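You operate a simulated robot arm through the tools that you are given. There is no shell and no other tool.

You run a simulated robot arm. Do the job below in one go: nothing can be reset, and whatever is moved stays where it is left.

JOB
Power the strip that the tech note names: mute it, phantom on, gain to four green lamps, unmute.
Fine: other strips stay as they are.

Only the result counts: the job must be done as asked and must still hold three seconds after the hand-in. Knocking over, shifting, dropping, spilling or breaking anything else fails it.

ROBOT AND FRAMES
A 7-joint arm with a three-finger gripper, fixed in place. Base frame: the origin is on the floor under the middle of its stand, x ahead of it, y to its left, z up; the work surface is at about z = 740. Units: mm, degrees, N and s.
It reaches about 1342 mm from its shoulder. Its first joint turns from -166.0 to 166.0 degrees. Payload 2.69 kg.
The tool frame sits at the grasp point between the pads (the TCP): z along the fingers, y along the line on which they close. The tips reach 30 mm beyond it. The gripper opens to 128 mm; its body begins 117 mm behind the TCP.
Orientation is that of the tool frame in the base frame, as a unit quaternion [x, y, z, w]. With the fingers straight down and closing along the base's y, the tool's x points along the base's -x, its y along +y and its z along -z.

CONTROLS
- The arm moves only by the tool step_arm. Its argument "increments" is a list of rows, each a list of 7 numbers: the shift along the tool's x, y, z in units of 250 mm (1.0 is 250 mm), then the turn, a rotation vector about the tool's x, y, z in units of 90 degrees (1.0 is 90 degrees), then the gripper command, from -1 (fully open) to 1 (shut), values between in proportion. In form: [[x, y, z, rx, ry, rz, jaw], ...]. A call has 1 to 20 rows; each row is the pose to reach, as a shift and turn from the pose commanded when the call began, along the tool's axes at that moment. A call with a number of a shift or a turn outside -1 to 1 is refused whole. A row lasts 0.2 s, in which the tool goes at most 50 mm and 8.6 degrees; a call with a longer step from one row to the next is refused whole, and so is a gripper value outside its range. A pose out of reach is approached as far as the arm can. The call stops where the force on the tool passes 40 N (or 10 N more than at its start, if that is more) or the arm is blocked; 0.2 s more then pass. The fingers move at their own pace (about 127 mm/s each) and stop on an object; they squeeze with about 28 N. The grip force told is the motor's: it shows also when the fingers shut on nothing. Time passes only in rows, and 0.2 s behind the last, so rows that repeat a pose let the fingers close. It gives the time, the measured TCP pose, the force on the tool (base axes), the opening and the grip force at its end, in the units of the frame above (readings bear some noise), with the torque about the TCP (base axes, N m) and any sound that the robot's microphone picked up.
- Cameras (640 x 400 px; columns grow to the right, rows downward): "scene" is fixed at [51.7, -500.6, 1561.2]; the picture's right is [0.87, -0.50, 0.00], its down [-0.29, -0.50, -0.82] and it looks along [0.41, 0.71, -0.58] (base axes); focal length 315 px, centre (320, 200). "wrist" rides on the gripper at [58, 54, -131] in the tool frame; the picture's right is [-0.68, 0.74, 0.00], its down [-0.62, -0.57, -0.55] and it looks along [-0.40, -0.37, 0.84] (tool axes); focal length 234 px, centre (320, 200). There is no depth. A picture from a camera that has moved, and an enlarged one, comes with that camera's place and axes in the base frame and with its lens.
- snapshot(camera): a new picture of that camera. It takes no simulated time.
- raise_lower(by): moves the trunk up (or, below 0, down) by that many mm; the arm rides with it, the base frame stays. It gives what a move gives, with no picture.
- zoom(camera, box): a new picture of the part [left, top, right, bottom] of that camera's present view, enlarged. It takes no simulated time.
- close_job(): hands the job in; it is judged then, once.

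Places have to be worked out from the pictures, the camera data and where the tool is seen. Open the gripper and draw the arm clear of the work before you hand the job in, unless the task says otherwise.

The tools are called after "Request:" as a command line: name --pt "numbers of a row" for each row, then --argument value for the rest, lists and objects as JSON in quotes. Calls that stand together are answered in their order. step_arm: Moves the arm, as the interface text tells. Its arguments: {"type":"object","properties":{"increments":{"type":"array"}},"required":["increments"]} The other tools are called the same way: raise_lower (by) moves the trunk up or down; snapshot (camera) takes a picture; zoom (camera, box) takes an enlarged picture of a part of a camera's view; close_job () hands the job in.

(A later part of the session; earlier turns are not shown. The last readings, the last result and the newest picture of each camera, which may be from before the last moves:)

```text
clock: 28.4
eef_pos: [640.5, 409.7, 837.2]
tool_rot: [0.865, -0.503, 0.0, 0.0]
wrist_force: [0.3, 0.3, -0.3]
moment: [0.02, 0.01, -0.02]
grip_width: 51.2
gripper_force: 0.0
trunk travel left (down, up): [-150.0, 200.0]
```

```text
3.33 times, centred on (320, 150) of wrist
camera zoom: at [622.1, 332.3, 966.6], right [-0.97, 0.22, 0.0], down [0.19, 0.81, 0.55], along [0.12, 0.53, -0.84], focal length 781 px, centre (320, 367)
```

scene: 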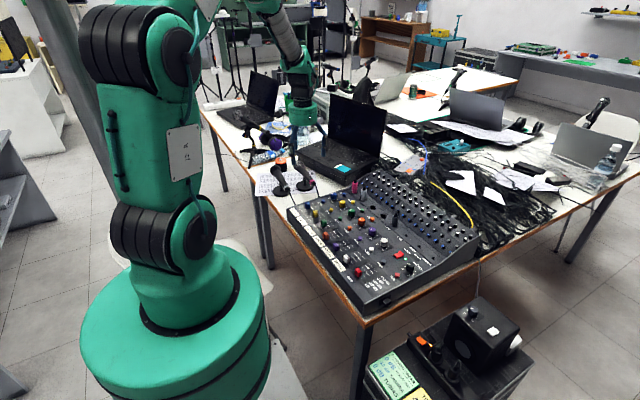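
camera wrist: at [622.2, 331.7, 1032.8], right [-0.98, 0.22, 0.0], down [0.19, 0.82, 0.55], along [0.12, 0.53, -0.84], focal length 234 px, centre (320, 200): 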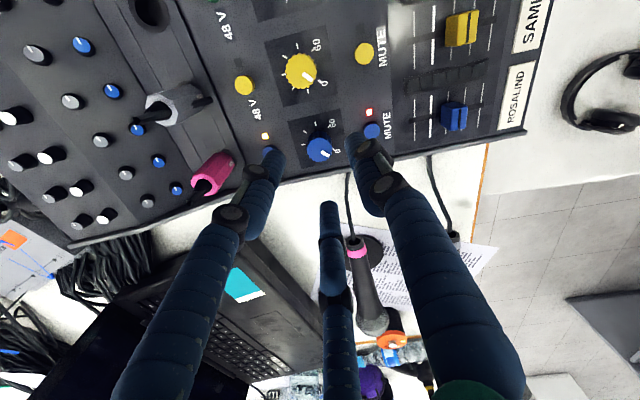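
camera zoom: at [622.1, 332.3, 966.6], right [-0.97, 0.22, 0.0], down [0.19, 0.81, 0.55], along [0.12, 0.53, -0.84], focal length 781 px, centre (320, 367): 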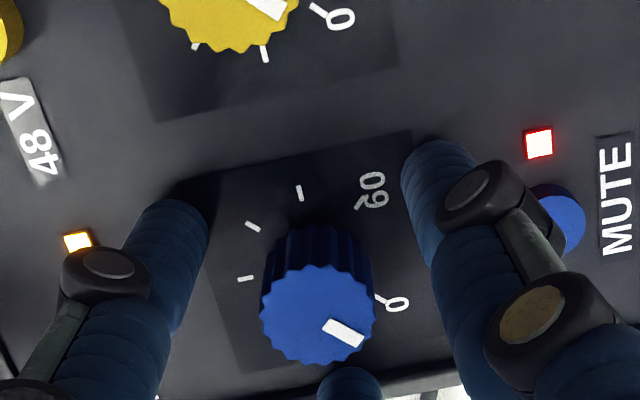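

The fingers straddle the knob cleanly. I close on it and check the forces.

Request:
step_arm --pt "0 0 0 0 0 0 0.5" --pt "0 0 0 0 0 0 0.7" --pt "0 0 0 0 0 0 1" --pt "0 0 0 0 0 0 1"

Request:
zoom --camera "scene" --box '[295, 180, 365, 225]'

Request:
zoom --camera "wrist" --box '[240, 90, 400, 210]'

```text
clock: 29.4
eef_pos: [640.2, 410.9, 837.3]
tool_rot: [0.865, -0.503, 0.0, 0.0]
wrist_force: [6.6, -0.8, -3.5]
moment: [0.03, -0.31, 0.01]
grip_width: 23.5
gripper_force: 44.7
trunk travel left (down, up): [-150.0, 200.0]
```

```text
8.89 times, centred on (330, 202) of scene
camera zoom: at [51.7, -500.6, 1561.2], right [0.87, -0.5, 0.0], down [-0.29, -0.5, -0.82], along [0.41, 0.71, -0.58], focal length 2797 px, centre (231, 178)
```

zoom: 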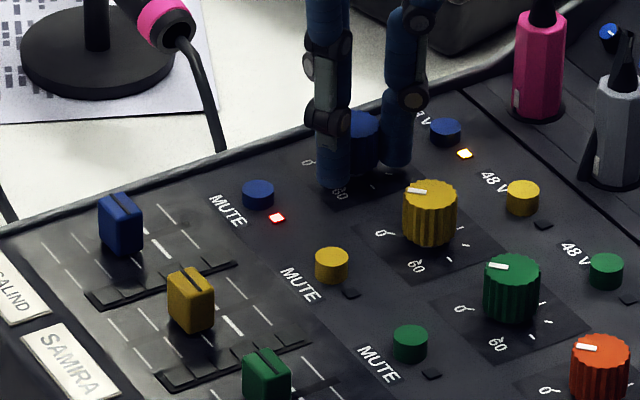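

```text
3.33 times, centred on (320, 150) of wrist
camera zoom: at [622.5, 332.3, 966.7], right [-0.97, 0.22, 0.0], down [0.19, 0.81, 0.55], along [0.12, 0.53, -0.84], focal length 781 px, centre (320, 367)
```

zoom: 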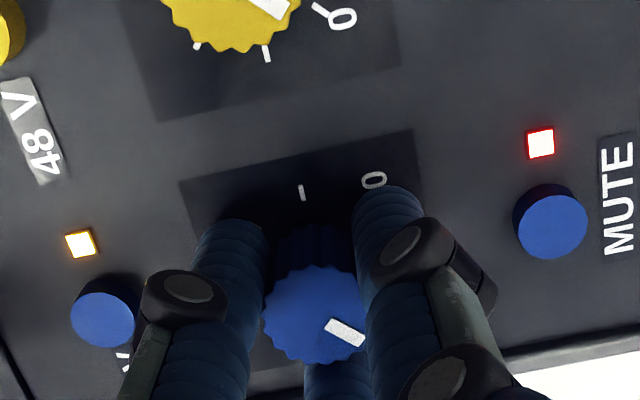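

The knob is gripped (23.5 mm wide, small side force). I turn it clockwise about 30° slowly and look at pointer and meter.

Request:
step_arm --pt "0 0 0 0 0 0.05 1" --pt "0 0 0 0 0 0.1 1" --pt "0 0 0 0 0 0.15 1" --pt "0 0 0 0 0 0.2 1" --pt "0 0 0 0 0 0.25 1" --pt "0 0 0 0 0 0.3 1" --pt "0 0 0 0 0 0.35 1" --pt "0 0 0 0 0 0.35 1"

Request:
zoom --camera "scene" --box '[295, 180, 365, 225]'

Request:
zoom --camera "wrist" --box '[240, 90, 400, 210]'

```text
clock: 31.2
eef_pos: [639.4, 408.9, 836.2]
tool_rot: [-0.695, 0.719, 0.0, 0.0]
wrist_force: [7.2, -5.3, -1.1]
moment: [-0.22, -0.06, 0.05]
grip_width: 23.7
gripper_force: 44.7
trunk travel left (down, up): [-150.0, 200.0]
```

```text
8.89 times, centred on (330, 202) of scene
camera zoom: at [51.7, -500.6, 1561.2], right [0.87, -0.5, 0.0], down [-0.29, -0.5, -0.82], along [0.41, 0.71, -0.58], focal length 2797 px, centre (231, 178)
```

zoom: 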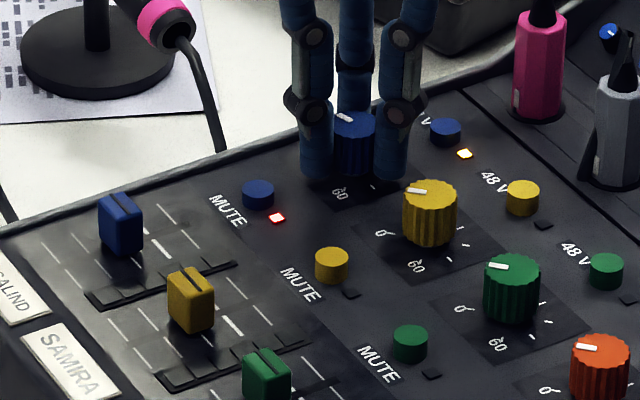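

```text
3.33 times, centred on (320, 150) of wrist
camera zoom: at [584.8, 353.1, 966.8], right [-0.71, 0.7, 0.0], down [0.59, 0.6, 0.55], along [0.38, 0.39, -0.84], focal length 781 px, centre (320, 367)
```

zoom: 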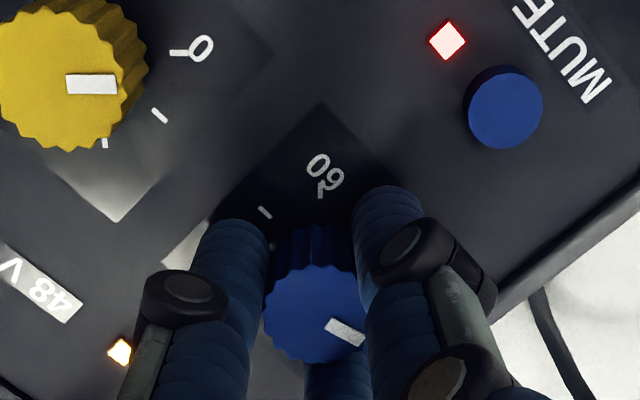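

The knob turns with the hand (about 32° so far); no meter lamps yet. I continue turning.

Request:
step_arm --pt "0 0 0 0 0 0.06 1" --pt "0 0 0 0 0 0.12 1" --pt "0 0 0 0 0 0.18 1" --pt "0 0 0 0 0 0.24 1" --pt "0 0 0 0 0 0.3 1" --pt "0 0 0 0 0 0.35 1" --pt "0 0 0 0 0 0.35 1"

Request:
zoom --camera "scene" --box '[295, 180, 365, 225]'

```text
clock: 32.8
eef_pos: [640.1, 410.0, 836.7]
tool_rot: [-0.474, 0.88, 0.0, 0.0]
wrist_force: [3.8, -3.7, 1.3]
moment: [-0.08, -0.18, 0.03]
grip_width: 23.5
gripper_force: 45.4
trunk travel left (down, up): [-150.0, 200.0]
```

```text
8.89 times, centred on (330, 202) of scene
camera zoom: at [51.7, -500.6, 1561.2], right [0.87, -0.5, 0.0], down [-0.29, -0.5, -0.82], along [0.41, 0.71, -0.58], focal length 2797 px, centre (231, 178)
```

zoom: 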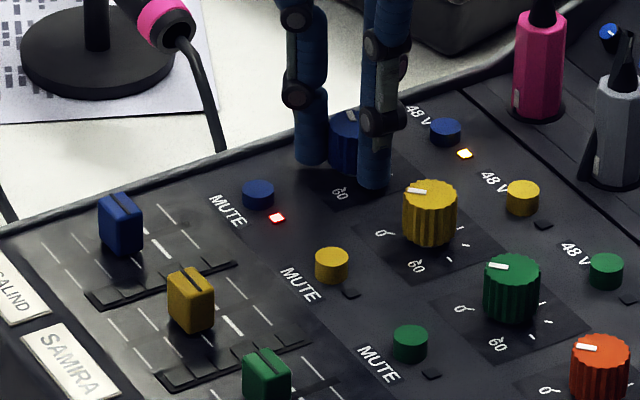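

About 63° turned, still no lamps. I continue in smaller increments.

Request:
step_arm --pt "0 0 0 0 0 0.06 1" --pt "0 0 0 0 0 0.12 1" --pt "0 0 0 0 0 0.18 1" --pt "0 0 0 0 0 0.24 1" --pt "0 0 0 0 0 0.24 1"

Request:
zoom --camera "scene" --box '[295, 180, 365, 225]'

```text
clock: 34.0
eef_pos: [640.2, 410.2, 836.5]
tool_rot: [-0.301, 0.954, 0.0, 0.0]
wrist_force: [5.5, -3.1, 3.2]
moment: [-0.13, -0.13, 0.04]
grip_width: 23.6
gripper_force: 44.8
trunk travel left (down, up): [-150.0, 200.0]
```

```text
8.89 times, centred on (330, 202) of scene
camera zoom: at [51.7, -500.6, 1561.2], right [0.87, -0.5, 0.0], down [-0.29, -0.5, -0.82], along [0.41, 0.71, -0.58], focal length 2797 px, centre (231, 178)
```

zoom: 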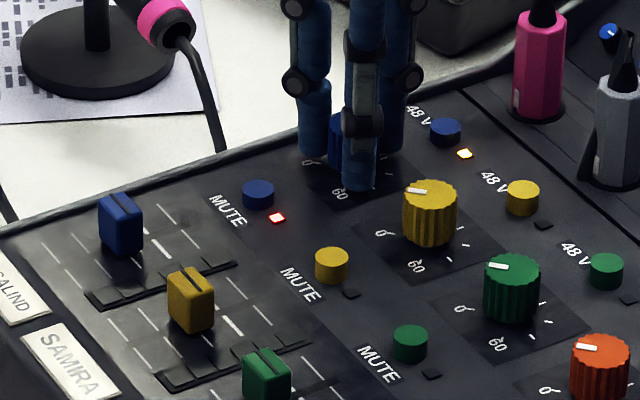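

About 85° turned, meter still dark. I continue.

Request:
step_arm --pt "0 0 0 0 0 0.06 1" --pt "0 0 0 0 0 0.12 1" --pt "0 0 0 0 0 0.18 1" --pt "0 0 0 0 0 0.24 1" --pt "0 0 0 0 0 0.24 1"

Request:
zoom --camera "scene" --box '[295, 180, 365, 225]'

```text
clock: 35.2
eef_pos: [639.8, 410.9, 836.0]
tool_rot: [-0.117, 0.993, 0.0, 0.0]
wrist_force: [5.9, -1.2, 4.7]
moment: [-0.04, -0.2, 0.01]
grip_width: 23.6
gripper_force: 45.1
trunk travel left (down, up): [-150.0, 200.0]
```

```text
8.89 times, centred on (330, 202) of scene
camera zoom: at [51.7, -500.6, 1561.2], right [0.87, -0.5, 0.0], down [-0.29, -0.5, -0.82], along [0.41, 0.71, -0.58], focal length 2797 px, centre (231, 178)
```

zoom: 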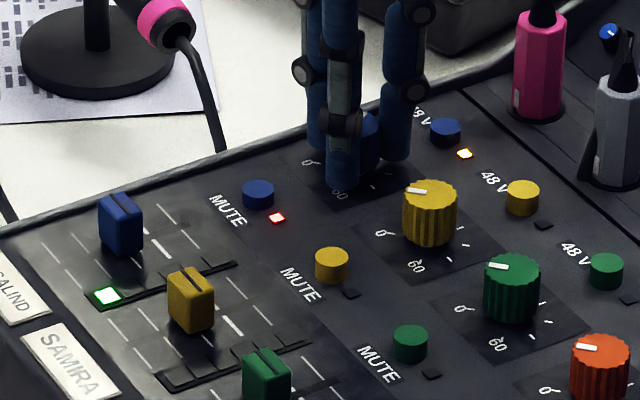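

The first green lamp is lit at about 106°. I go on in finer steps of about 10°.

Request:
step_arm --pt "0 0 0 0 0 0.04 1" --pt "0 0 0 0 0 0.08 1" --pt "0 0 0 0 0 0.12 1" --pt "0 0 0 0 0 0.12 1"

Request:
zoom --camera "scene" --box '[295, 190, 345, 222]'

```text
clock: 36.2
eef_pos: [640.5, 409.8, 835.9]
tool_rot: [-0.023, 1.0, 0.001, 0.001]
wrist_force: [8.2, -4.1, 4.6]
moment: [-0.18, -0.23, 0.02]
grip_width: 23.6
gripper_force: 44.9
trunk travel left (down, up): [-150.0, 200.0]
```

```text
12.50 times, centred on (320, 206) of scene
camera zoom: at [51.7, -500.6, 1561.2], right [0.87, -0.5, 0.0], down [-0.29, -0.5, -0.82], along [0.41, 0.71, -0.58], focal length 3933 px, centre (320, 125)
```

zoom: 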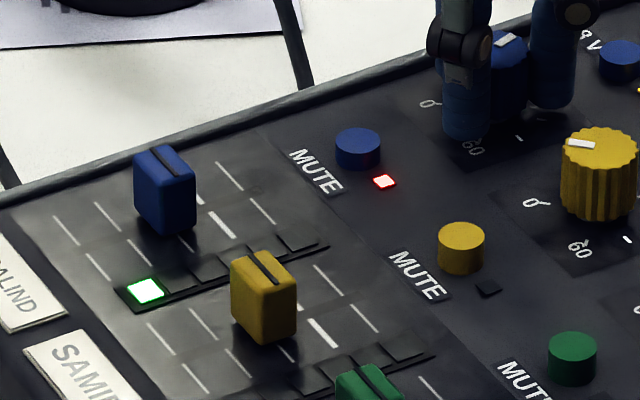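

About 117° with one lamp. I keep going in 10° steps.

Request:
step_arm --pt "0 0 0 0 0 0.04 1" --pt "0 0 0 0 0 0.08 1" --pt "0 0 0 0 0 0.12 1" --pt "0 0 0 0 0 0.12 1"

Request:
zoom --camera "scene" --box '[295, 190, 345, 222]'

Request:
snapshot --camera "wrist"

```text
clock: 37.2
eef_pos: [640.8, 410.2, 836.0]
tool_rot: [0.071, 0.997, 0.0, 0.0]
wrist_force: [11.7, -2.3, -0.5]
moment: [0.0, -0.49, -0.03]
grip_width: 23.5
gripper_force: 44.9
trunk travel left (down, up): [-150.0, 200.0]
```

```text
12.50 times, centred on (320, 206) of scene
camera zoom: at [51.7, -500.6, 1561.2], right [0.87, -0.5, 0.0], down [-0.29, -0.5, -0.82], along [0.41, 0.71, -0.58], focal length 3933 px, centre (320, 125)
```

zoom: 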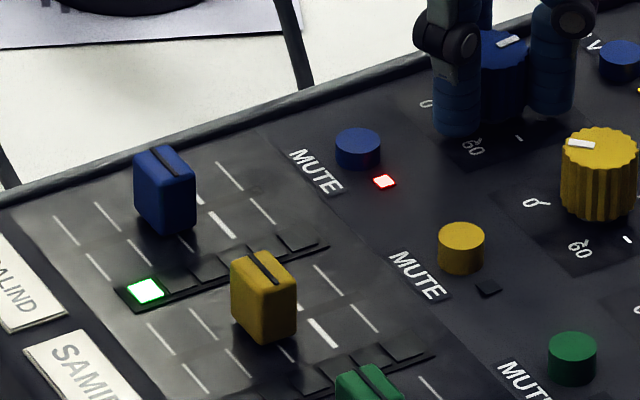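

```text
taken
camera wrist: at [590.1, 471.1, 966.7], right [0.77, 0.63, 0.0], down [0.53, -0.65, 0.55], along [0.35, -0.42, -0.84], focal length 234 px, centre (320, 200)
```

wrist: 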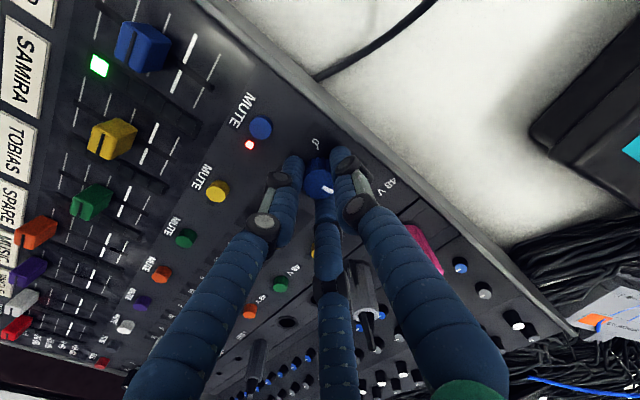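

About 128°, one lamp; the side force grew to 12 N, so I relieve it by a 0.8 mm shift toward +x while turning on.

Request:
step_arm --pt "-0.003 0 0 0 0 0.03 1" --pt "-0.003 0 0 0 0 0.06 1" --pt "-0.003 0 0 0 0 0.09 1" --pt "-0.003 0 0 0 0 0.12 1" --pt "-0.003 0 0 0 0 0.12 1"

Request:
zoom --camera "wrist" --box '[60, 0, 300, 160]'

Request:
zoom --camera "scene" --box '[295, 190, 345, 222]'

```text
clock: 38.4
eef_pos: [640.7, 409.7, 836.6]
tool_rot: [0.164, 0.986, 0.0, 0.0]
wrist_force: [-1.8, 6.3, 4.3]
moment: [0.23, 0.21, 0.04]
grip_width: 23.5
gripper_force: 45.2
trunk travel left (down, up): [-150.0, 200.0]
```

```text
2.50 times, centred on (180, 80) of wrist
camera zoom: at [602.6, 479.5, 966.7], right [0.88, 0.48, 0.0], down [0.4, -0.73, 0.55], along [0.26, -0.48, -0.84], focal length 585 px, centre (670, 500)
```

zoom: 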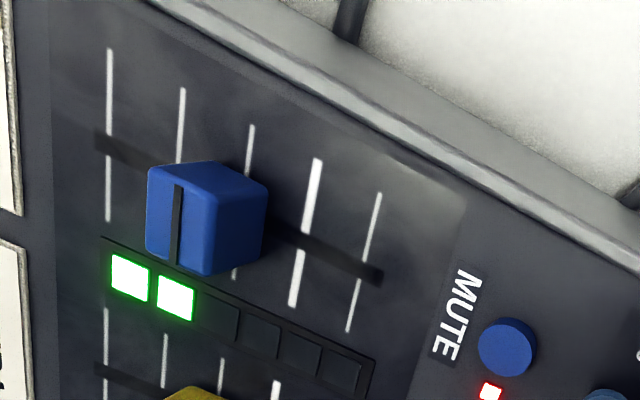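

```text
12.50 times, centred on (320, 206) of scene
camera zoom: at [51.7, -500.6, 1561.2], right [0.87, -0.5, 0.0], down [-0.29, -0.5, -0.82], along [0.41, 0.71, -0.58], focal length 3933 px, centre (320, 125)
```

zoom: 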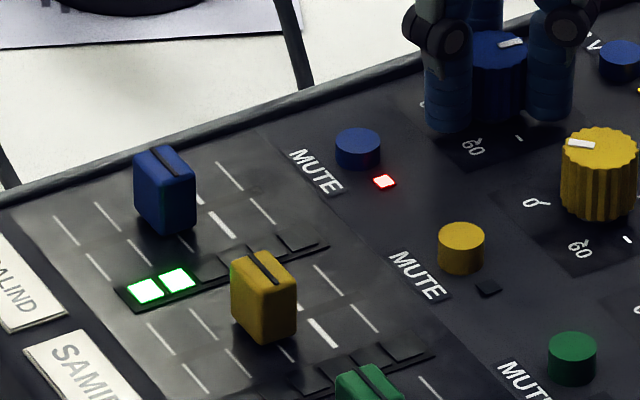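

Two lamps at about 139°; the meter has six segments. I continue in 10° steps and note each threshold.

Request:
step_arm --pt "0 0 0 0 0 0.03 1" --pt "0 0 0 0 0 0.06 1" --pt "0 0 0 0 0 0.09 1" --pt "0 0 0 0 0 0.12 1" --pt "0 0 0 0 0 0.12 1"

Request:
zoom --camera "scene" --box '[295, 190, 345, 222]'

Request:
step_arm --pt "0 0 0 0 0 0.03 1" --pt "0 0 0 0 0 0.06 1" --pt "0 0 0 0 0 0.09 1" --pt "0 0 0 0 0 0.12 1" --pt "0 0 0 0 0 0.12 1"

Request:
zoom --camera "scene" --box '[295, 190, 345, 222]'

Request:
snapshot --camera "wrist"

```text
clock: 39.6
eef_pos: [640.1, 410.4, 836.1]
tool_rot: [0.257, 0.966, -0.001, 0.0]
wrist_force: [-5.7, 3.8, 2.2]
moment: [0.09, 0.17, -0.01]
grip_width: 23.6
gripper_force: 45.1
trunk travel left (down, up): [-150.0, 200.0]
```

```text
12.50 times, centred on (320, 206) of scene
camera zoom: at [51.7, -500.6, 1561.2], right [0.87, -0.5, 0.0], down [-0.29, -0.5, -0.82], along [0.41, 0.71, -0.58], focal length 3933 px, centre (320, 125)
```

zoom: 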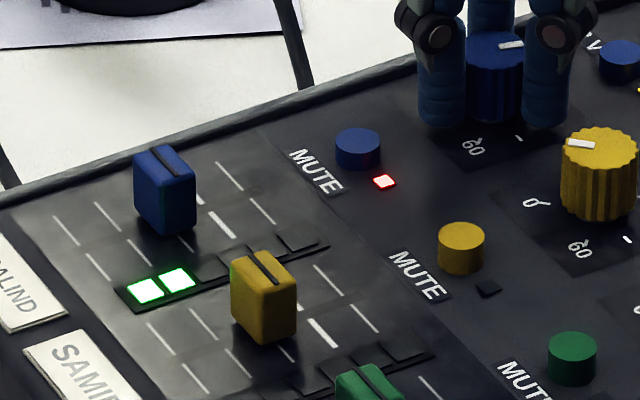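

```text
clock: 40.8
eef_pos: [639.2, 409.4, 836.4]
tool_rot: [0.347, 0.938, 0.0, 0.0]
wrist_force: [-4.7, 2.8, 1.0]
moment: [0.11, 0.14, 0.03]
grip_width: 23.6
gripper_force: 44.9
trunk travel left (down, up): [-150.0, 200.0]
```

```text
12.50 times, centred on (320, 206) of scene
camera zoom: at [51.7, -500.6, 1561.2], right [0.87, -0.5, 0.0], down [-0.29, -0.5, -0.82], along [0.41, 0.71, -0.58], focal length 3933 px, centre (320, 125)
```

zoom: 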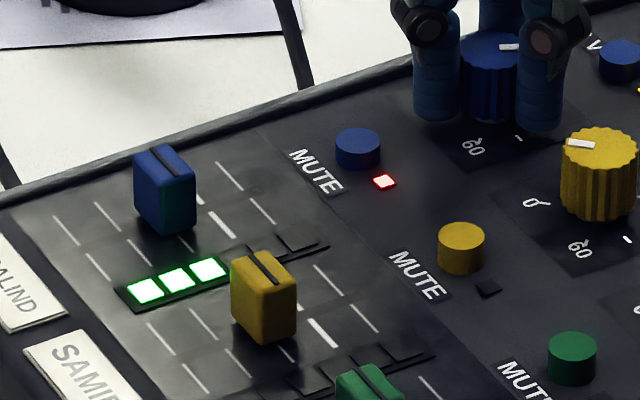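

```text
taken
camera wrist: at [630.9, 488.5, 966.6], right [0.99, 0.12, 0.0], down [0.1, -0.83, 0.55], along [0.07, -0.54, -0.84], focal length 234 px, centre (320, 200)
```

wrist: 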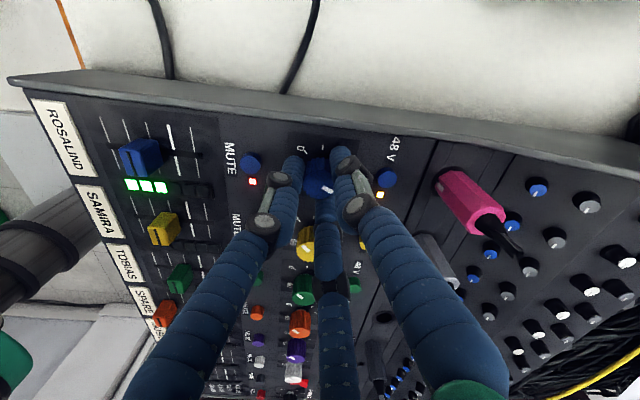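

Three lamps at about 160°. I continue in 7° steps to find where the fourth comes on.

Request:
step_arm --pt "0 0 0 0 0 0.03 1" --pt "0 0 0 0 0 0.06 1" --pt "0 0 0 0 0 0.09 1" --pt "0 0 0 0 0 0.12 1" --pt "0 0 0 0 0 0.12 1"

Request:
zoom --camera "wrist" --box '[60, 90, 280, 250]'

Request:
step_arm --pt "0 0 0 0 0 0.02 1" --pt "0 0 0 0 0 0.04 1" --pt "0 0 0 0 0 0.06 1" --pt "0 0 0 0 0 0.08 1" --pt "0 0 0 0 0 0.08 1"

Request:
zoom --camera "wrist" --box '[60, 90, 280, 250]'

```text
clock: 42.0
eef_pos: [640.6, 410.4, 836.4]
tool_rot: [0.434, 0.901, 0.0, 0.0]
wrist_force: [-3.3, -0.9, -2.5]
moment: [-0.04, 0.05, -0.01]
grip_width: 23.9
gripper_force: 45.3
trunk travel left (down, up): [-150.0, 200.0]
```

```text
2.50 times, centred on (170, 170) of wrist
camera zoom: at [646.0, 488.9, 966.6], right [1.0, -0.07, 0.0], down [-0.06, -0.83, 0.55], along [-0.04, -0.55, -0.84], focal length 585 px, centre (695, 275)
```

zoom: 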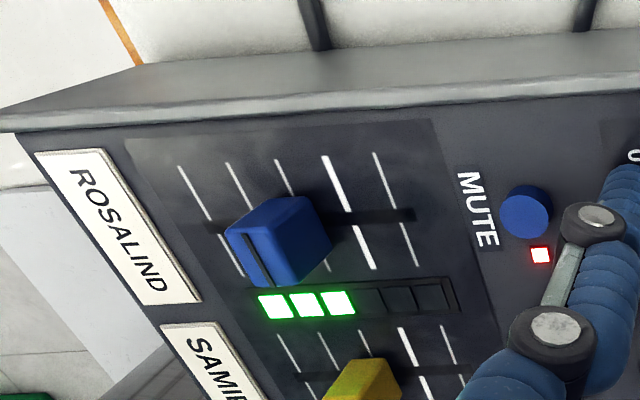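

```text
clock: 43.2
eef_pos: [640.2, 409.4, 837.0]
tool_rot: [0.49, 0.872, 0.001, -0.001]
wrist_force: [-4.3, -4.7, -0.6]
moment: [-0.17, 0.2, 0.01]
grip_width: 23.8
gripper_force: 45.2
trunk travel left (down, up): [-150.0, 200.0]
```

```text
2.50 times, centred on (170, 170) of wrist
camera zoom: at [655.8, 487.6, 966.6], right [0.98, -0.19, 0.0], down [-0.16, -0.82, 0.55], along [-0.11, -0.54, -0.84], focal length 585 px, centre (695, 275)
```

zoom: 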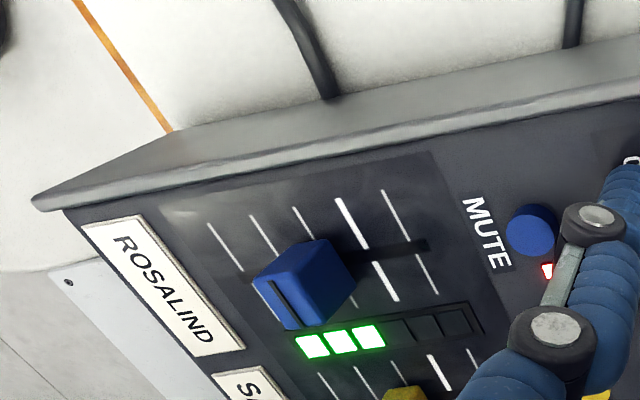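

Still three at about 179°. I continue in steps of about 5°.

Request:
step_arm --pt "0 0 0 0 0 0.02 1" --pt "0 0 0 0 0 0.04 1" --pt "0 0 0 0 0 0.06 1" --pt "0 0 0 0 0 0.06 1"

Request:
zoom --camera "wrist" --box '[60, 90, 280, 250]'

Request:
zoom --camera "scene" --box '[295, 190, 345, 222]'

```text
clock: 44.2
eef_pos: [639.5, 410.6, 836.9]
tool_rot: [0.53, 0.848, 0.0, 0.0]
wrist_force: [-7.1, -3.2, -1.5]
moment: [-0.1, 0.16, -0.01]
grip_width: 23.5
gripper_force: 45.1
trunk travel left (down, up): [-150.0, 200.0]
```

```text
2.50 times, centred on (170, 170) of wrist
camera zoom: at [663.1, 485.8, 966.6], right [0.96, -0.28, 0.0], down [-0.24, -0.8, 0.55], along [-0.16, -0.53, -0.84], focal length 585 px, centre (695, 275)
```

zoom: 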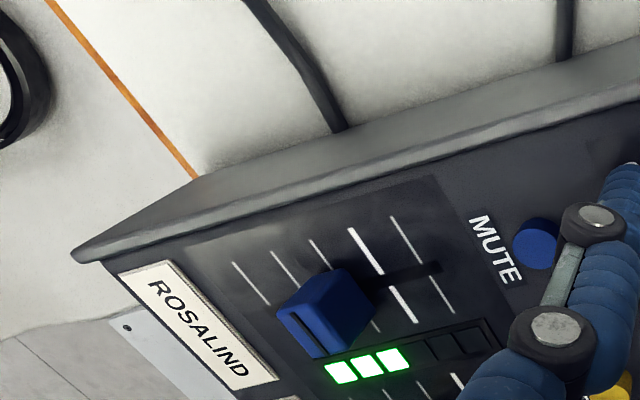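

```text
12.50 times, centred on (320, 206) of scene
camera zoom: at [51.7, -500.6, 1561.2], right [0.87, -0.5, 0.0], down [-0.29, -0.5, -0.82], along [0.41, 0.71, -0.58], focal length 3933 px, centre (320, 125)
```

zoom: 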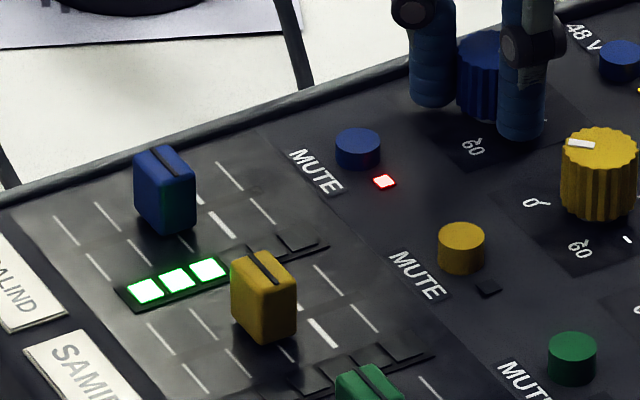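

Still three at about 184°. One more step of about 5°.

Request:
step_arm --pt "0 0 0 0 0 0.02 1" --pt "0 0 0 0 0 0.04 1" --pt "0 0 0 0 0 0.06 1" --pt "0 0 0 0 0 0.06 1"

Request:
zoom --camera "wrist" --box '[60, 90, 280, 250]'

Request:
zoom --camera "scene" --box '[295, 190, 345, 222]'

```text
clock: 45.2
eef_pos: [640.0, 410.3, 836.9]
tool_rot: [0.569, 0.822, 0.0, -0.001]
wrist_force: [-4.2, -1.0, -5.4]
moment: [0.01, 0.0, 0.01]
grip_width: 23.5
gripper_force: 45.3
trunk travel left (down, up): [-150.0, 200.0]
```

```text
2.50 times, centred on (170, 170) of wrist
camera zoom: at [670.1, 483.3, 966.7], right [0.93, -0.37, 0.0], down [-0.31, -0.78, 0.55], along [-0.21, -0.51, -0.84], focal length 585 px, centre (695, 275)
```

zoom: 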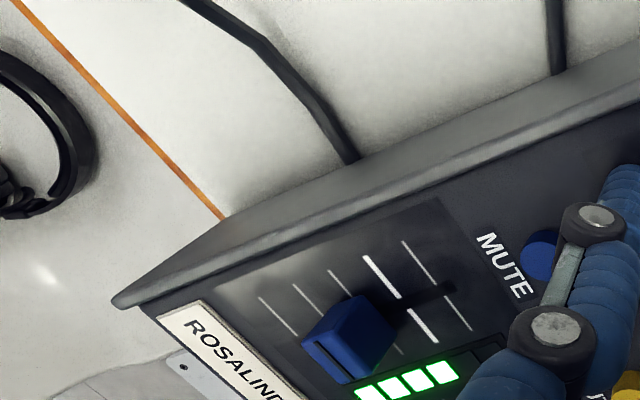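

```text
12.50 times, centred on (320, 206) of scene
camera zoom: at [51.7, -500.6, 1561.2], right [0.87, -0.5, 0.0], down [-0.29, -0.5, -0.82], along [0.41, 0.71, -0.58], focal length 3933 px, centre (320, 125)
```

zoom: 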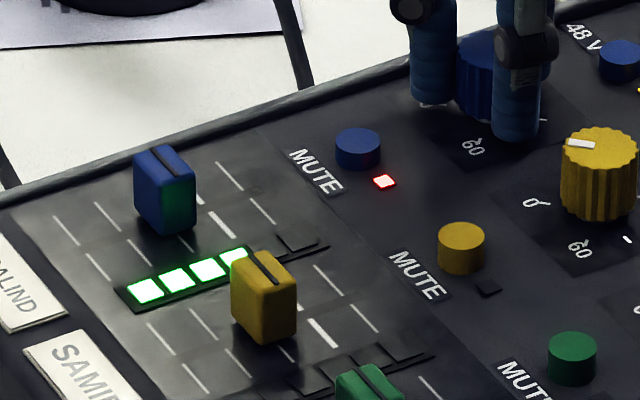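

Four green lamps came on between 184° and 189°. Spacing between thresholds is about 27°, so I turn about 8° more to sit well inside the four-lamp window.

Request:
step_arm --pt "0 0 0 0 0 0.02 1" --pt "0 0 0 0 0 0.04 1" --pt "0 0 0 0 0 0.065 1" --pt "0 0 0 0 0 0.09 1" --pt "0 0 0 0 0 0.09 1"

Request:
snapshot --camera "wrist"

Request:
zoom --camera "scene" --box '[295, 190, 345, 222]'

```text
clock: 46.4
eef_pos: [639.3, 410.0, 837.3]
tool_rot: [0.626, 0.78, -0.001, -0.001]
wrist_force: [-6.3, -2.2, -6.8]
moment: [-0.07, 0.23, 0.03]
grip_width: 23.2
gripper_force: 45.2
trunk travel left (down, up): [-150.0, 200.0]
```

```text
taken
camera wrist: at [680.3, 478.4, 966.7], right [0.87, -0.5, 0.0], down [-0.42, -0.72, 0.55], along [-0.28, -0.48, -0.84], focal length 234 px, centre (320, 200)
```

wrist: 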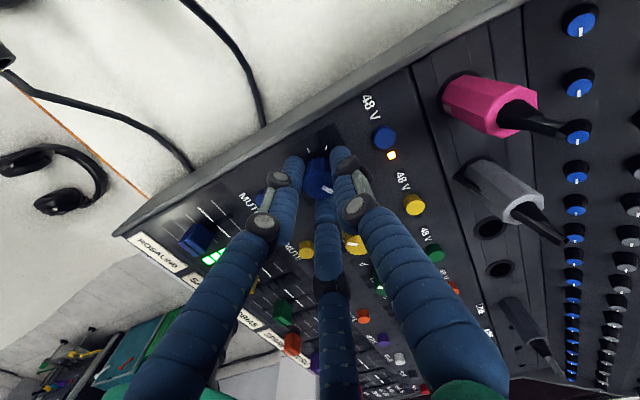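

```text
12.50 times, centred on (320, 206) of scene
camera zoom: at [51.7, -500.6, 1561.2], right [0.87, -0.5, 0.0], down [-0.29, -0.5, -0.82], along [0.41, 0.71, -0.58], focal length 3933 px, centre (320, 125)
```

zoom: 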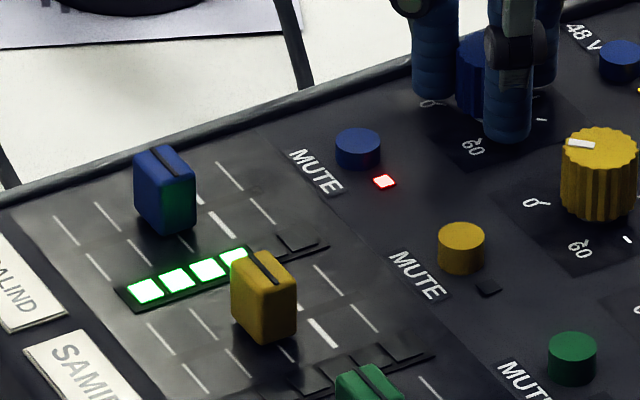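

Four green lamps hold at about 197° and the fifth is dark. I open the fingers slightly (about 38 mm) to release the knob, then check before lifting.

Request:
step_arm --pt "0 0 0 0 0 0 0.55" --pt "0 0 0 0 0 0 0.4" --pt "0 0 0 0 0 0 0.4"

Request:
zoom --camera "scene" --box '[295, 180, 365, 225]'

Request:
zoom --camera "wrist" --box '[160, 100, 440, 280]'

```text
clock: 47.2
eef_pos: [640.5, 411.2, 837.4]
tool_rot: [0.626, 0.78, 0.0, 0.0]
wrist_force: [-0.2, 0.0, 0.2]
moment: [-0.02, -0.03, -0.01]
grip_width: 38.5
gripper_force: 0.0
trunk travel left (down, up): [-150.0, 200.0]
```

```text
8.89 times, centred on (330, 202) of scene
camera zoom: at [51.7, -500.6, 1561.2], right [0.87, -0.5, 0.0], down [-0.29, -0.5, -0.82], along [0.41, 0.71, -0.58], focal length 2797 px, centre (231, 178)
```

zoom: 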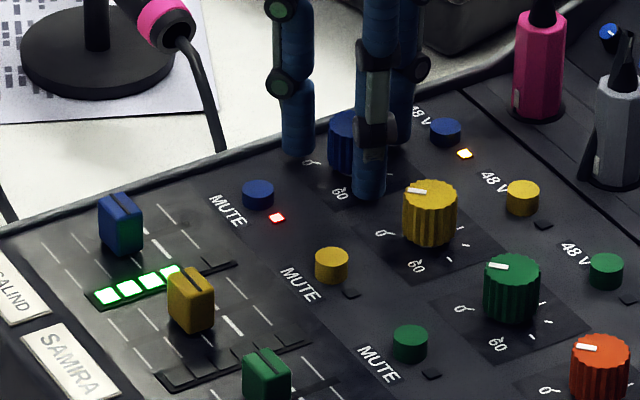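

```text
2.22 times, centred on (300, 190) of wrist
camera zoom: at [680.5, 478.6, 967.2], right [0.87, -0.5, 0.0], down [-0.42, -0.72, 0.55], along [-0.27, -0.47, -0.84], focal length 520 px, centre (364, 222)
```

zoom: 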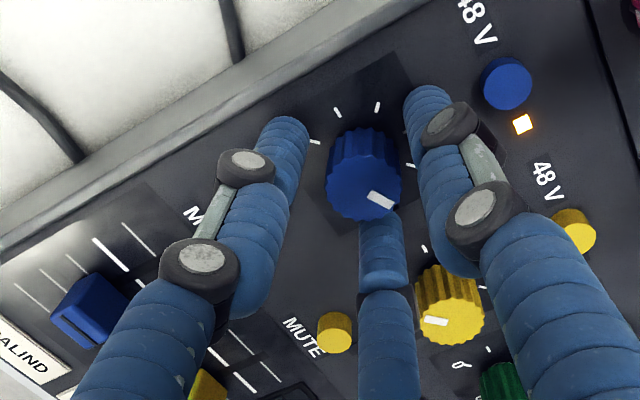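

The knob is released and the four lamps hold. I lift straight up with the same opening.

Request:
step_arm --pt "0 0 -0.04 0 0 0 0.4" --pt "0 0 -0.14 0 0 0 0.4" --pt "0 0 -0.26 0 0 0 0.4" --pt "0 0 -0.26 0 0 0 0.4"

Request:
step_arm --pt "0 0 0 0 0 -0.095 0.4" --pt "0 0 0 0 0 -0.19 0.7" --pt "0 0 0 0 0 -0.285 1" --pt "0 0 0 0 0 -0.38 1" --pt "0 0 0 0 0 -0.475 1" --pt "0 0 0 0 0 -0.57 1" --pt "0 0 0 0 0 -0.665 1" --pt "0 0 0 0 0 -0.76 1" --pt "0 0 0 0 0 -0.855 1" --pt "0 0 0 0 0 -0.86 1"

Request:
zoom --camera "scene" --box '[290, 176, 370, 226]'

Request:
snapshot --camera "wrist"

```text
clock: 48.2
eef_pos: [640.6, 409.3, 902.4]
tool_rot: [0.625, 0.78, 0.0, 0.0]
wrist_force: [-0.3, -1.0, 0.3]
moment: [0.0, -0.02, 0.02]
grip_width: 38.1
gripper_force: 0.0
trunk travel left (down, up): [-150.0, 200.0]
```

```text
clock: 50.4
eef_pos: [641.1, 410.4, 901.6]
tool_rot: [0.001, 1.0, 0.001, 0.0]
wrist_force: [0.2, 0.6, 0.3]
moment: [0.01, 0.0, -0.02]
grip_width: 2.4
gripper_force: 28.3
trunk travel left (down, up): [-150.0, 200.0]
```

```text
8.00 times, centred on (330, 201) of scene
camera zoom: at [51.7, -500.6, 1561.2], right [0.87, -0.5, 0.0], down [-0.29, -0.5, -0.82], along [0.41, 0.71, -0.58], focal length 2517 px, centre (240, 192)
```

zoom: 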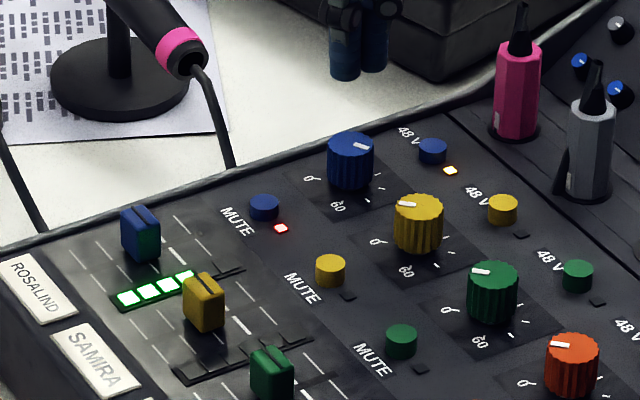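

```text
taken
camera wrist: at [582.1, 463.4, 1031.8], right [0.68, 0.74, 0.0], down [0.62, -0.56, 0.55], along [0.4, -0.37, -0.84], focal length 234 px, centre (320, 200)
```

wrist: 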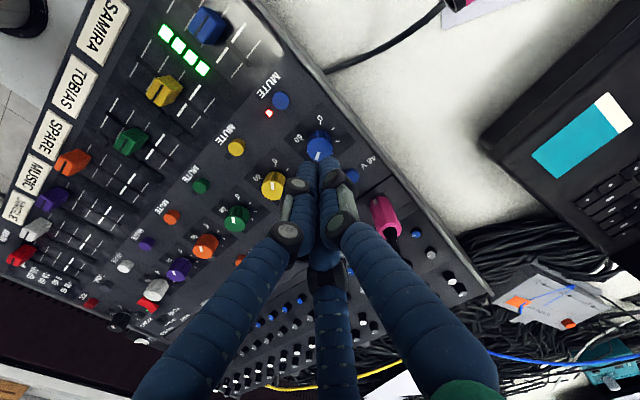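

All set: four green lamps, 48 V amber, mute red. I move the closed tips back above the Rosalind mute button and verify alignment.

Request:
step_arm --pt "0.1 0 0 0 0 0 1" --pt "0.212 0 0 0 0 0 1" --pt "0.212 0 0.09 0 0 0 1" --pt "0.212 0 0.09 0 0 0 1"

Request:
zoom --camera "scene" --box '[296, 176, 346, 208]'

Request:
zoom --camera "wrist" --box '[260, 100, 400, 220]'

```text
clock: 51.4
eef_pos: [586.3, 410.0, 878.7]
tool_rot: [0.001, 1.0, 0.0, 0.0]
wrist_force: [0.2, 0.5, 0.3]
moment: [-0.03, 0.0, -0.02]
grip_width: 2.1
gripper_force: 27.9
trunk travel left (down, up): [-150.0, 200.0]
```

```text
12.50 times, centred on (321, 192) of scene
camera zoom: at [51.7, -500.6, 1561.2], right [0.87, -0.5, 0.0], down [-0.29, -0.5, -0.82], along [0.41, 0.71, -0.58], focal length 3933 px, centre (308, 300)
```

zoom: 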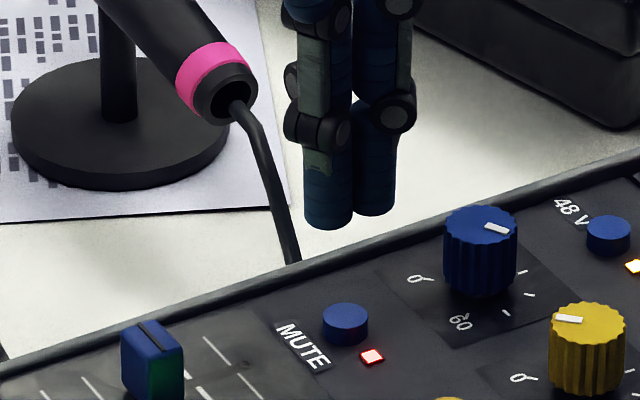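

```text
3.33 times, centred on (330, 160) of wrist
camera zoom: at [529.0, 464.2, 1009.4], right [0.68, 0.74, 0.0], down [0.62, -0.57, 0.55], along [0.4, -0.37, -0.84], focal length 781 px, centre (287, 333)
```

zoom: 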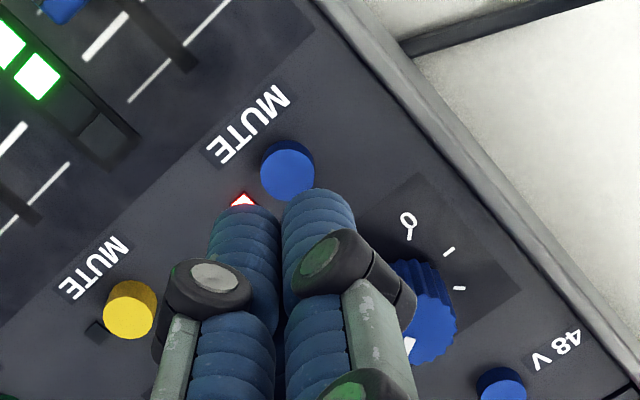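

Alignment matches the first press. I press the mute again in small steps to unmute.

Request:
step_arm --pt "0 0 0.09 0 0 0 1" --pt "0 0 0.15 0 0 0 1" --pt "0 0 0.164 0 0 0 1" --pt "0 0 0.17 0 0 0 1" --pt "0 0 0.174 0 0 0 1" --pt "0 0 0.178 0 0 0 1" --pt "0 0 0.182 0 0 0 1" --pt "0 0 0.186 0 0 0 1"

Request:
zoom --camera "scene" --box '[290, 180, 360, 225]'

```text
clock: 53.2
eef_pos: [588.0, 410.6, 833.3]
tool_rot: [0.0, 1.0, 0.0, 0.001]
wrist_force: [1.0, 0.7, 2.6]
moment: [-0.02, -0.01, 0.03]
grip_width: 5.9
gripper_force: 31.6
trunk travel left (down, up): [-150.0, 200.0]
```

```text
8.89 times, centred on (325, 202) of scene
camera zoom: at [51.7, -500.6, 1561.2], right [0.87, -0.5, 0.0], down [-0.29, -0.5, -0.82], along [0.41, 0.71, -0.58], focal length 2797 px, centre (276, 178)
```

zoom: 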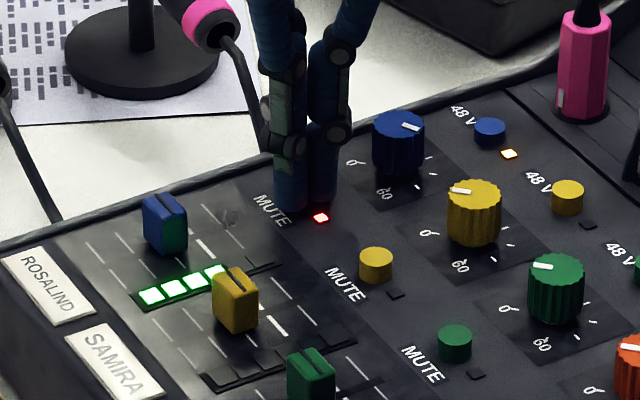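

Contact but no click yet and the mute lamp is still red. I press another millimetre or so.

Request:
step_arm --pt "0 0 0.003 0 0 0 1" --pt "0 0 0.006 0 0 0 1"

Request:
zoom --camera "scene" --box '[290, 180, 360, 225]'

```text
clock: 53.8
eef_pos: [587.8, 409.6, 831.1]
tool_rot: [0.001, 1.0, 0.0, 0.001]
wrist_force: [-0.2, 1.2, 6.2]
moment: [0.03, 0.01, 0.01]
grip_width: 6.1
gripper_force: 31.2
trunk travel left (down, up): [-150.0, 200.0]
```

```text
8.89 times, centred on (325, 202) of scene
camera zoom: at [51.7, -500.6, 1561.2], right [0.87, -0.5, 0.0], down [-0.29, -0.5, -0.82], along [0.41, 0.71, -0.58], focal length 2797 px, centre (276, 178)
```

zoom: 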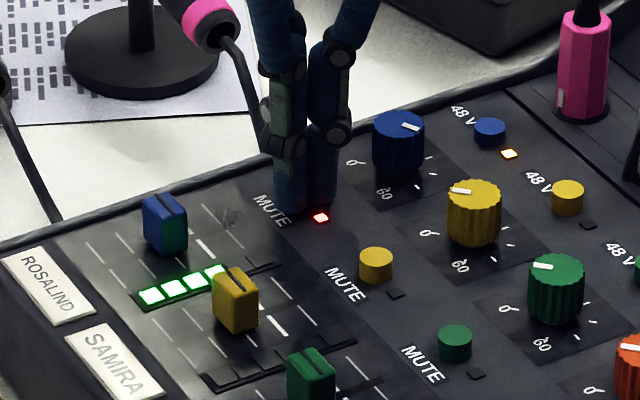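

Force rises to 6 N with no click. I press a bit deeper.

Request:
step_arm --pt "0 0 0.003 0 0 0 1" --pt "0 0 0.006 0 0 0 1"

Request:
zoom --camera "scene" --box '[290, 180, 360, 225]'

```text
clock: 54.4
eef_pos: [587.7, 410.3, 830.7]
tool_rot: [0.0, 1.0, 0.0, 0.001]
wrist_force: [0.5, -0.6, 14.0]
moment: [-0.03, 0.0, 0.03]
grip_width: 6.4
gripper_force: 31.3
trunk travel left (down, up): [-150.0, 200.0]
```

```text
8.89 times, centred on (325, 202) of scene
camera zoom: at [51.7, -500.6, 1561.2], right [0.87, -0.5, 0.0], down [-0.29, -0.5, -0.82], along [0.41, 0.71, -0.58], focal length 2797 px, centre (276, 178)
```

zoom: 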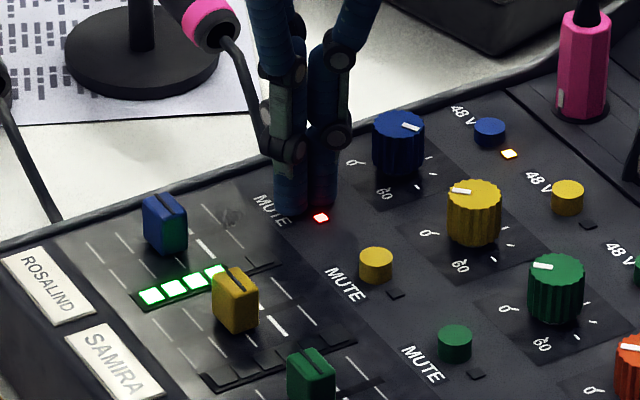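

At 14 N there is a hard stop without a click; the button seems to be wedged up between the rounded tips rather than pushed down. I retract and check the state, then will press with a single fingertip instead.

Request:
step_arm --pt "0 0 -0.02 0 0 0 1" --pt "0 0 -0.06 0 0 0 1" --pt "0 0 -0.16 0 0 0 1" --pt "0 0 -0.16 0 0 0 1"

Request:
zoom --camera "scene" --box '[296, 176, 346, 208]'

Request:
zoom --camera "scene" --box '[310, 190, 342, 210]'

```text
clock: 55.4
eef_pos: [587.0, 410.6, 869.5]
tool_rot: [0.001, 1.0, 0.0, 0.0]
wrist_force: [-0.3, -0.7, 0.5]
moment: [0.01, -0.03, -0.03]
grip_width: 2.4
gripper_force: 31.3
trunk travel left (down, up): [-150.0, 200.0]
```

```text
12.50 times, centred on (321, 192) of scene
camera zoom: at [51.7, -500.6, 1561.2], right [0.87, -0.5, 0.0], down [-0.29, -0.5, -0.82], along [0.41, 0.71, -0.58], focal length 3933 px, centre (308, 300)
```

zoom: 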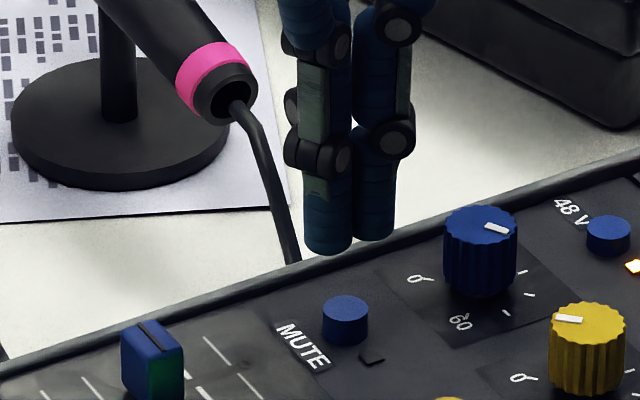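

```text
16.00 times, centred on (326, 200) of scene
camera zoom: at [51.7, -500.6, 1561.2], right [0.87, -0.5, 0.0], down [-0.29, -0.5, -0.82], along [0.41, 0.71, -0.58], focal length 5034 px, centre (224, 200)
```

zoom: 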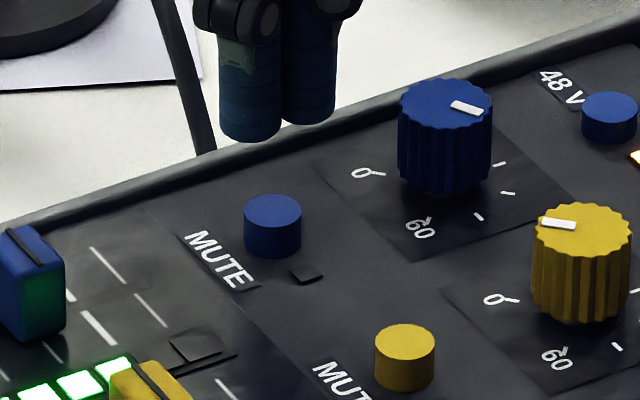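

After the release the mute button popped back up and its lamp is off – unmuted. I now lift clear first, then open the hand and check everything.

Request:
step_arm --pt "0 0 -0.15 0 0 0 1" --pt "0 0 -0.33 0 0 0 1" --pt "0 0 -0.52 0 0 0 1" --pt "0.05 0.04 -0.7 0 0 0 0.5" --pt "0.12 0.08 -0.86 0 0 0 -0.5" --pt "0.2 0.13 -1.0 0 0 0 -1" --pt "0.2 0.13 -1.0 0 0 0 -1" --pt "0.2 0.13 -1.0 0 0 0 -1" --pt "0.2 0.13 -1.0 0 0 0 -1"

Request:
zoom --camera "scene" --box '[280, 170, 480, 310]'

Request:
zoom --camera "scene" --box '[290, 176, 370, 226]'

Request:
zoom --camera "wrist" --box '[180, 60, 440, 260]'

Request:
snapshot --camera "scene"

```text
clock: 57.4
eef_pos: [536.6, 441.5, 1118.5]
tool_rot: [0.001, 1.0, 0.0, 0.0]
wrist_force: [0.0, -0.8, 0.5]
moment: [0.01, 0.02, 0.01]
grip_width: 127.9
gripper_force: 0.0
trunk travel left (down, up): [-150.0, 200.0]
```

```text
2.86 times, centred on (380, 240) of scene
camera zoom: at [51.7, -500.6, 1561.2], right [0.87, -0.5, 0.0], down [-0.29, -0.5, -0.82], along [0.41, 0.71, -0.58], focal length 899 px, centre (149, 86)
```

zoom: 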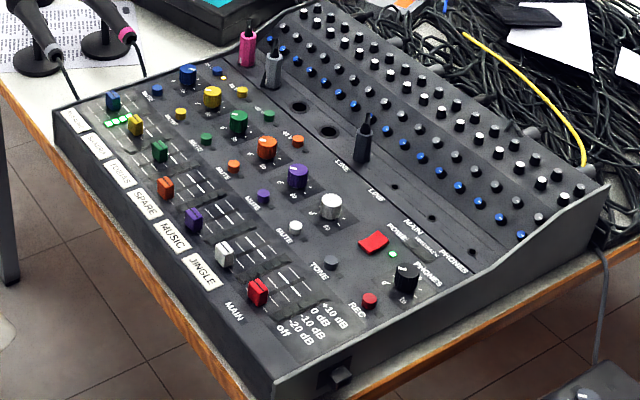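

```text
8.00 times, centred on (330, 201) of scene
camera zoom: at [51.7, -500.6, 1561.2], right [0.87, -0.5, 0.0], down [-0.29, -0.5, -0.82], along [0.41, 0.71, -0.58], focal length 2517 px, centre (240, 192)
```

zoom: 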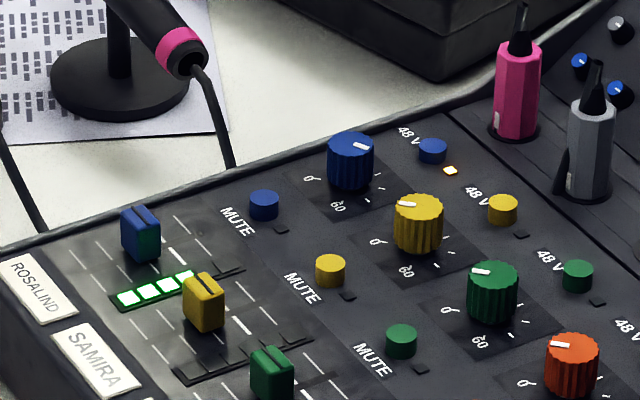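

```text
2.00 times, centred on (310, 160) of wrist
camera zoom: at [478.6, 495.7, 1249.1], right [0.68, 0.74, 0.0], down [0.62, -0.57, 0.55], along [0.4, -0.37, -0.84], focal length 468 px, centre (340, 280)
```

zoom: 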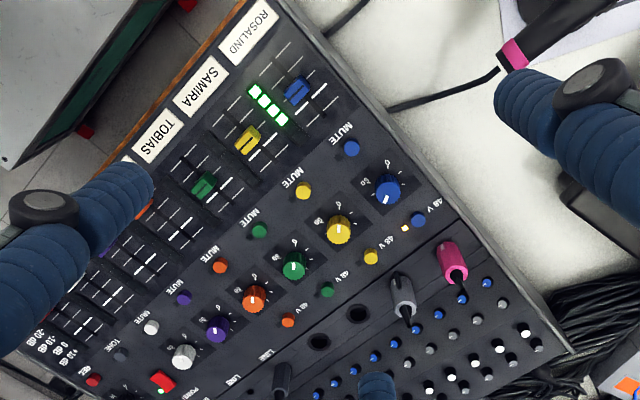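

```text
taken
```

scene: 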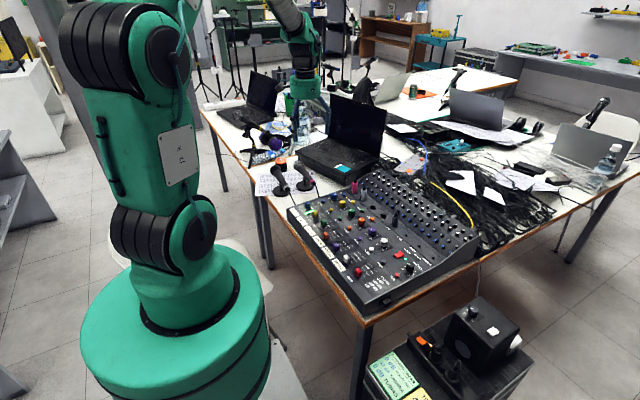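

Rosalind: mute off, 48 V lit, pointer past mid-scale. I count the lamps once more in an enlarged wrist view before handing in.

Request:
zoom --camera "wrist" --box '[265, 80, 345, 140]'

Request:
zoom --camera "scene" --box '[350, 220, 450, 300]'

```text
6.67 times, centred on (305, 110) of wrist
camera zoom: at [478.6, 495.7, 1249.1], right [0.68, 0.74, 0.0], down [0.62, -0.57, 0.55], along [0.4, -0.37, -0.84], focal length 1561 px, centre (420, 800)
```

zoom: 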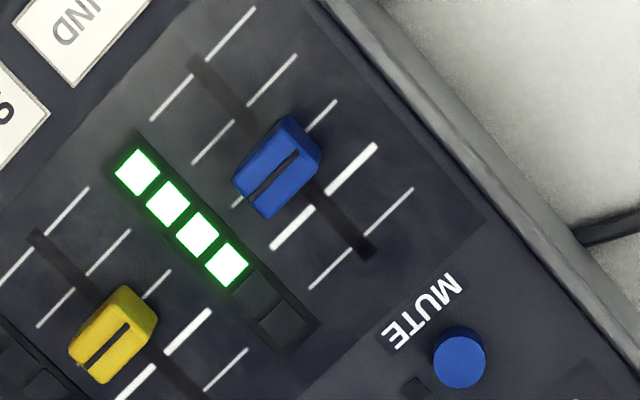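

```text
5.00 times, centred on (400, 260) of scene
camera zoom: at [51.7, -500.6, 1561.2], right [0.87, -0.5, 0.0], down [-0.29, -0.5, -0.82], along [0.41, 0.71, -0.58], focal length 1573 px, centre (-80, -100)
```

zoom: 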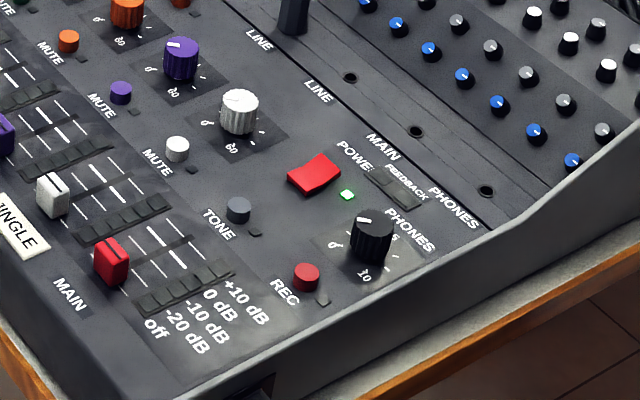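

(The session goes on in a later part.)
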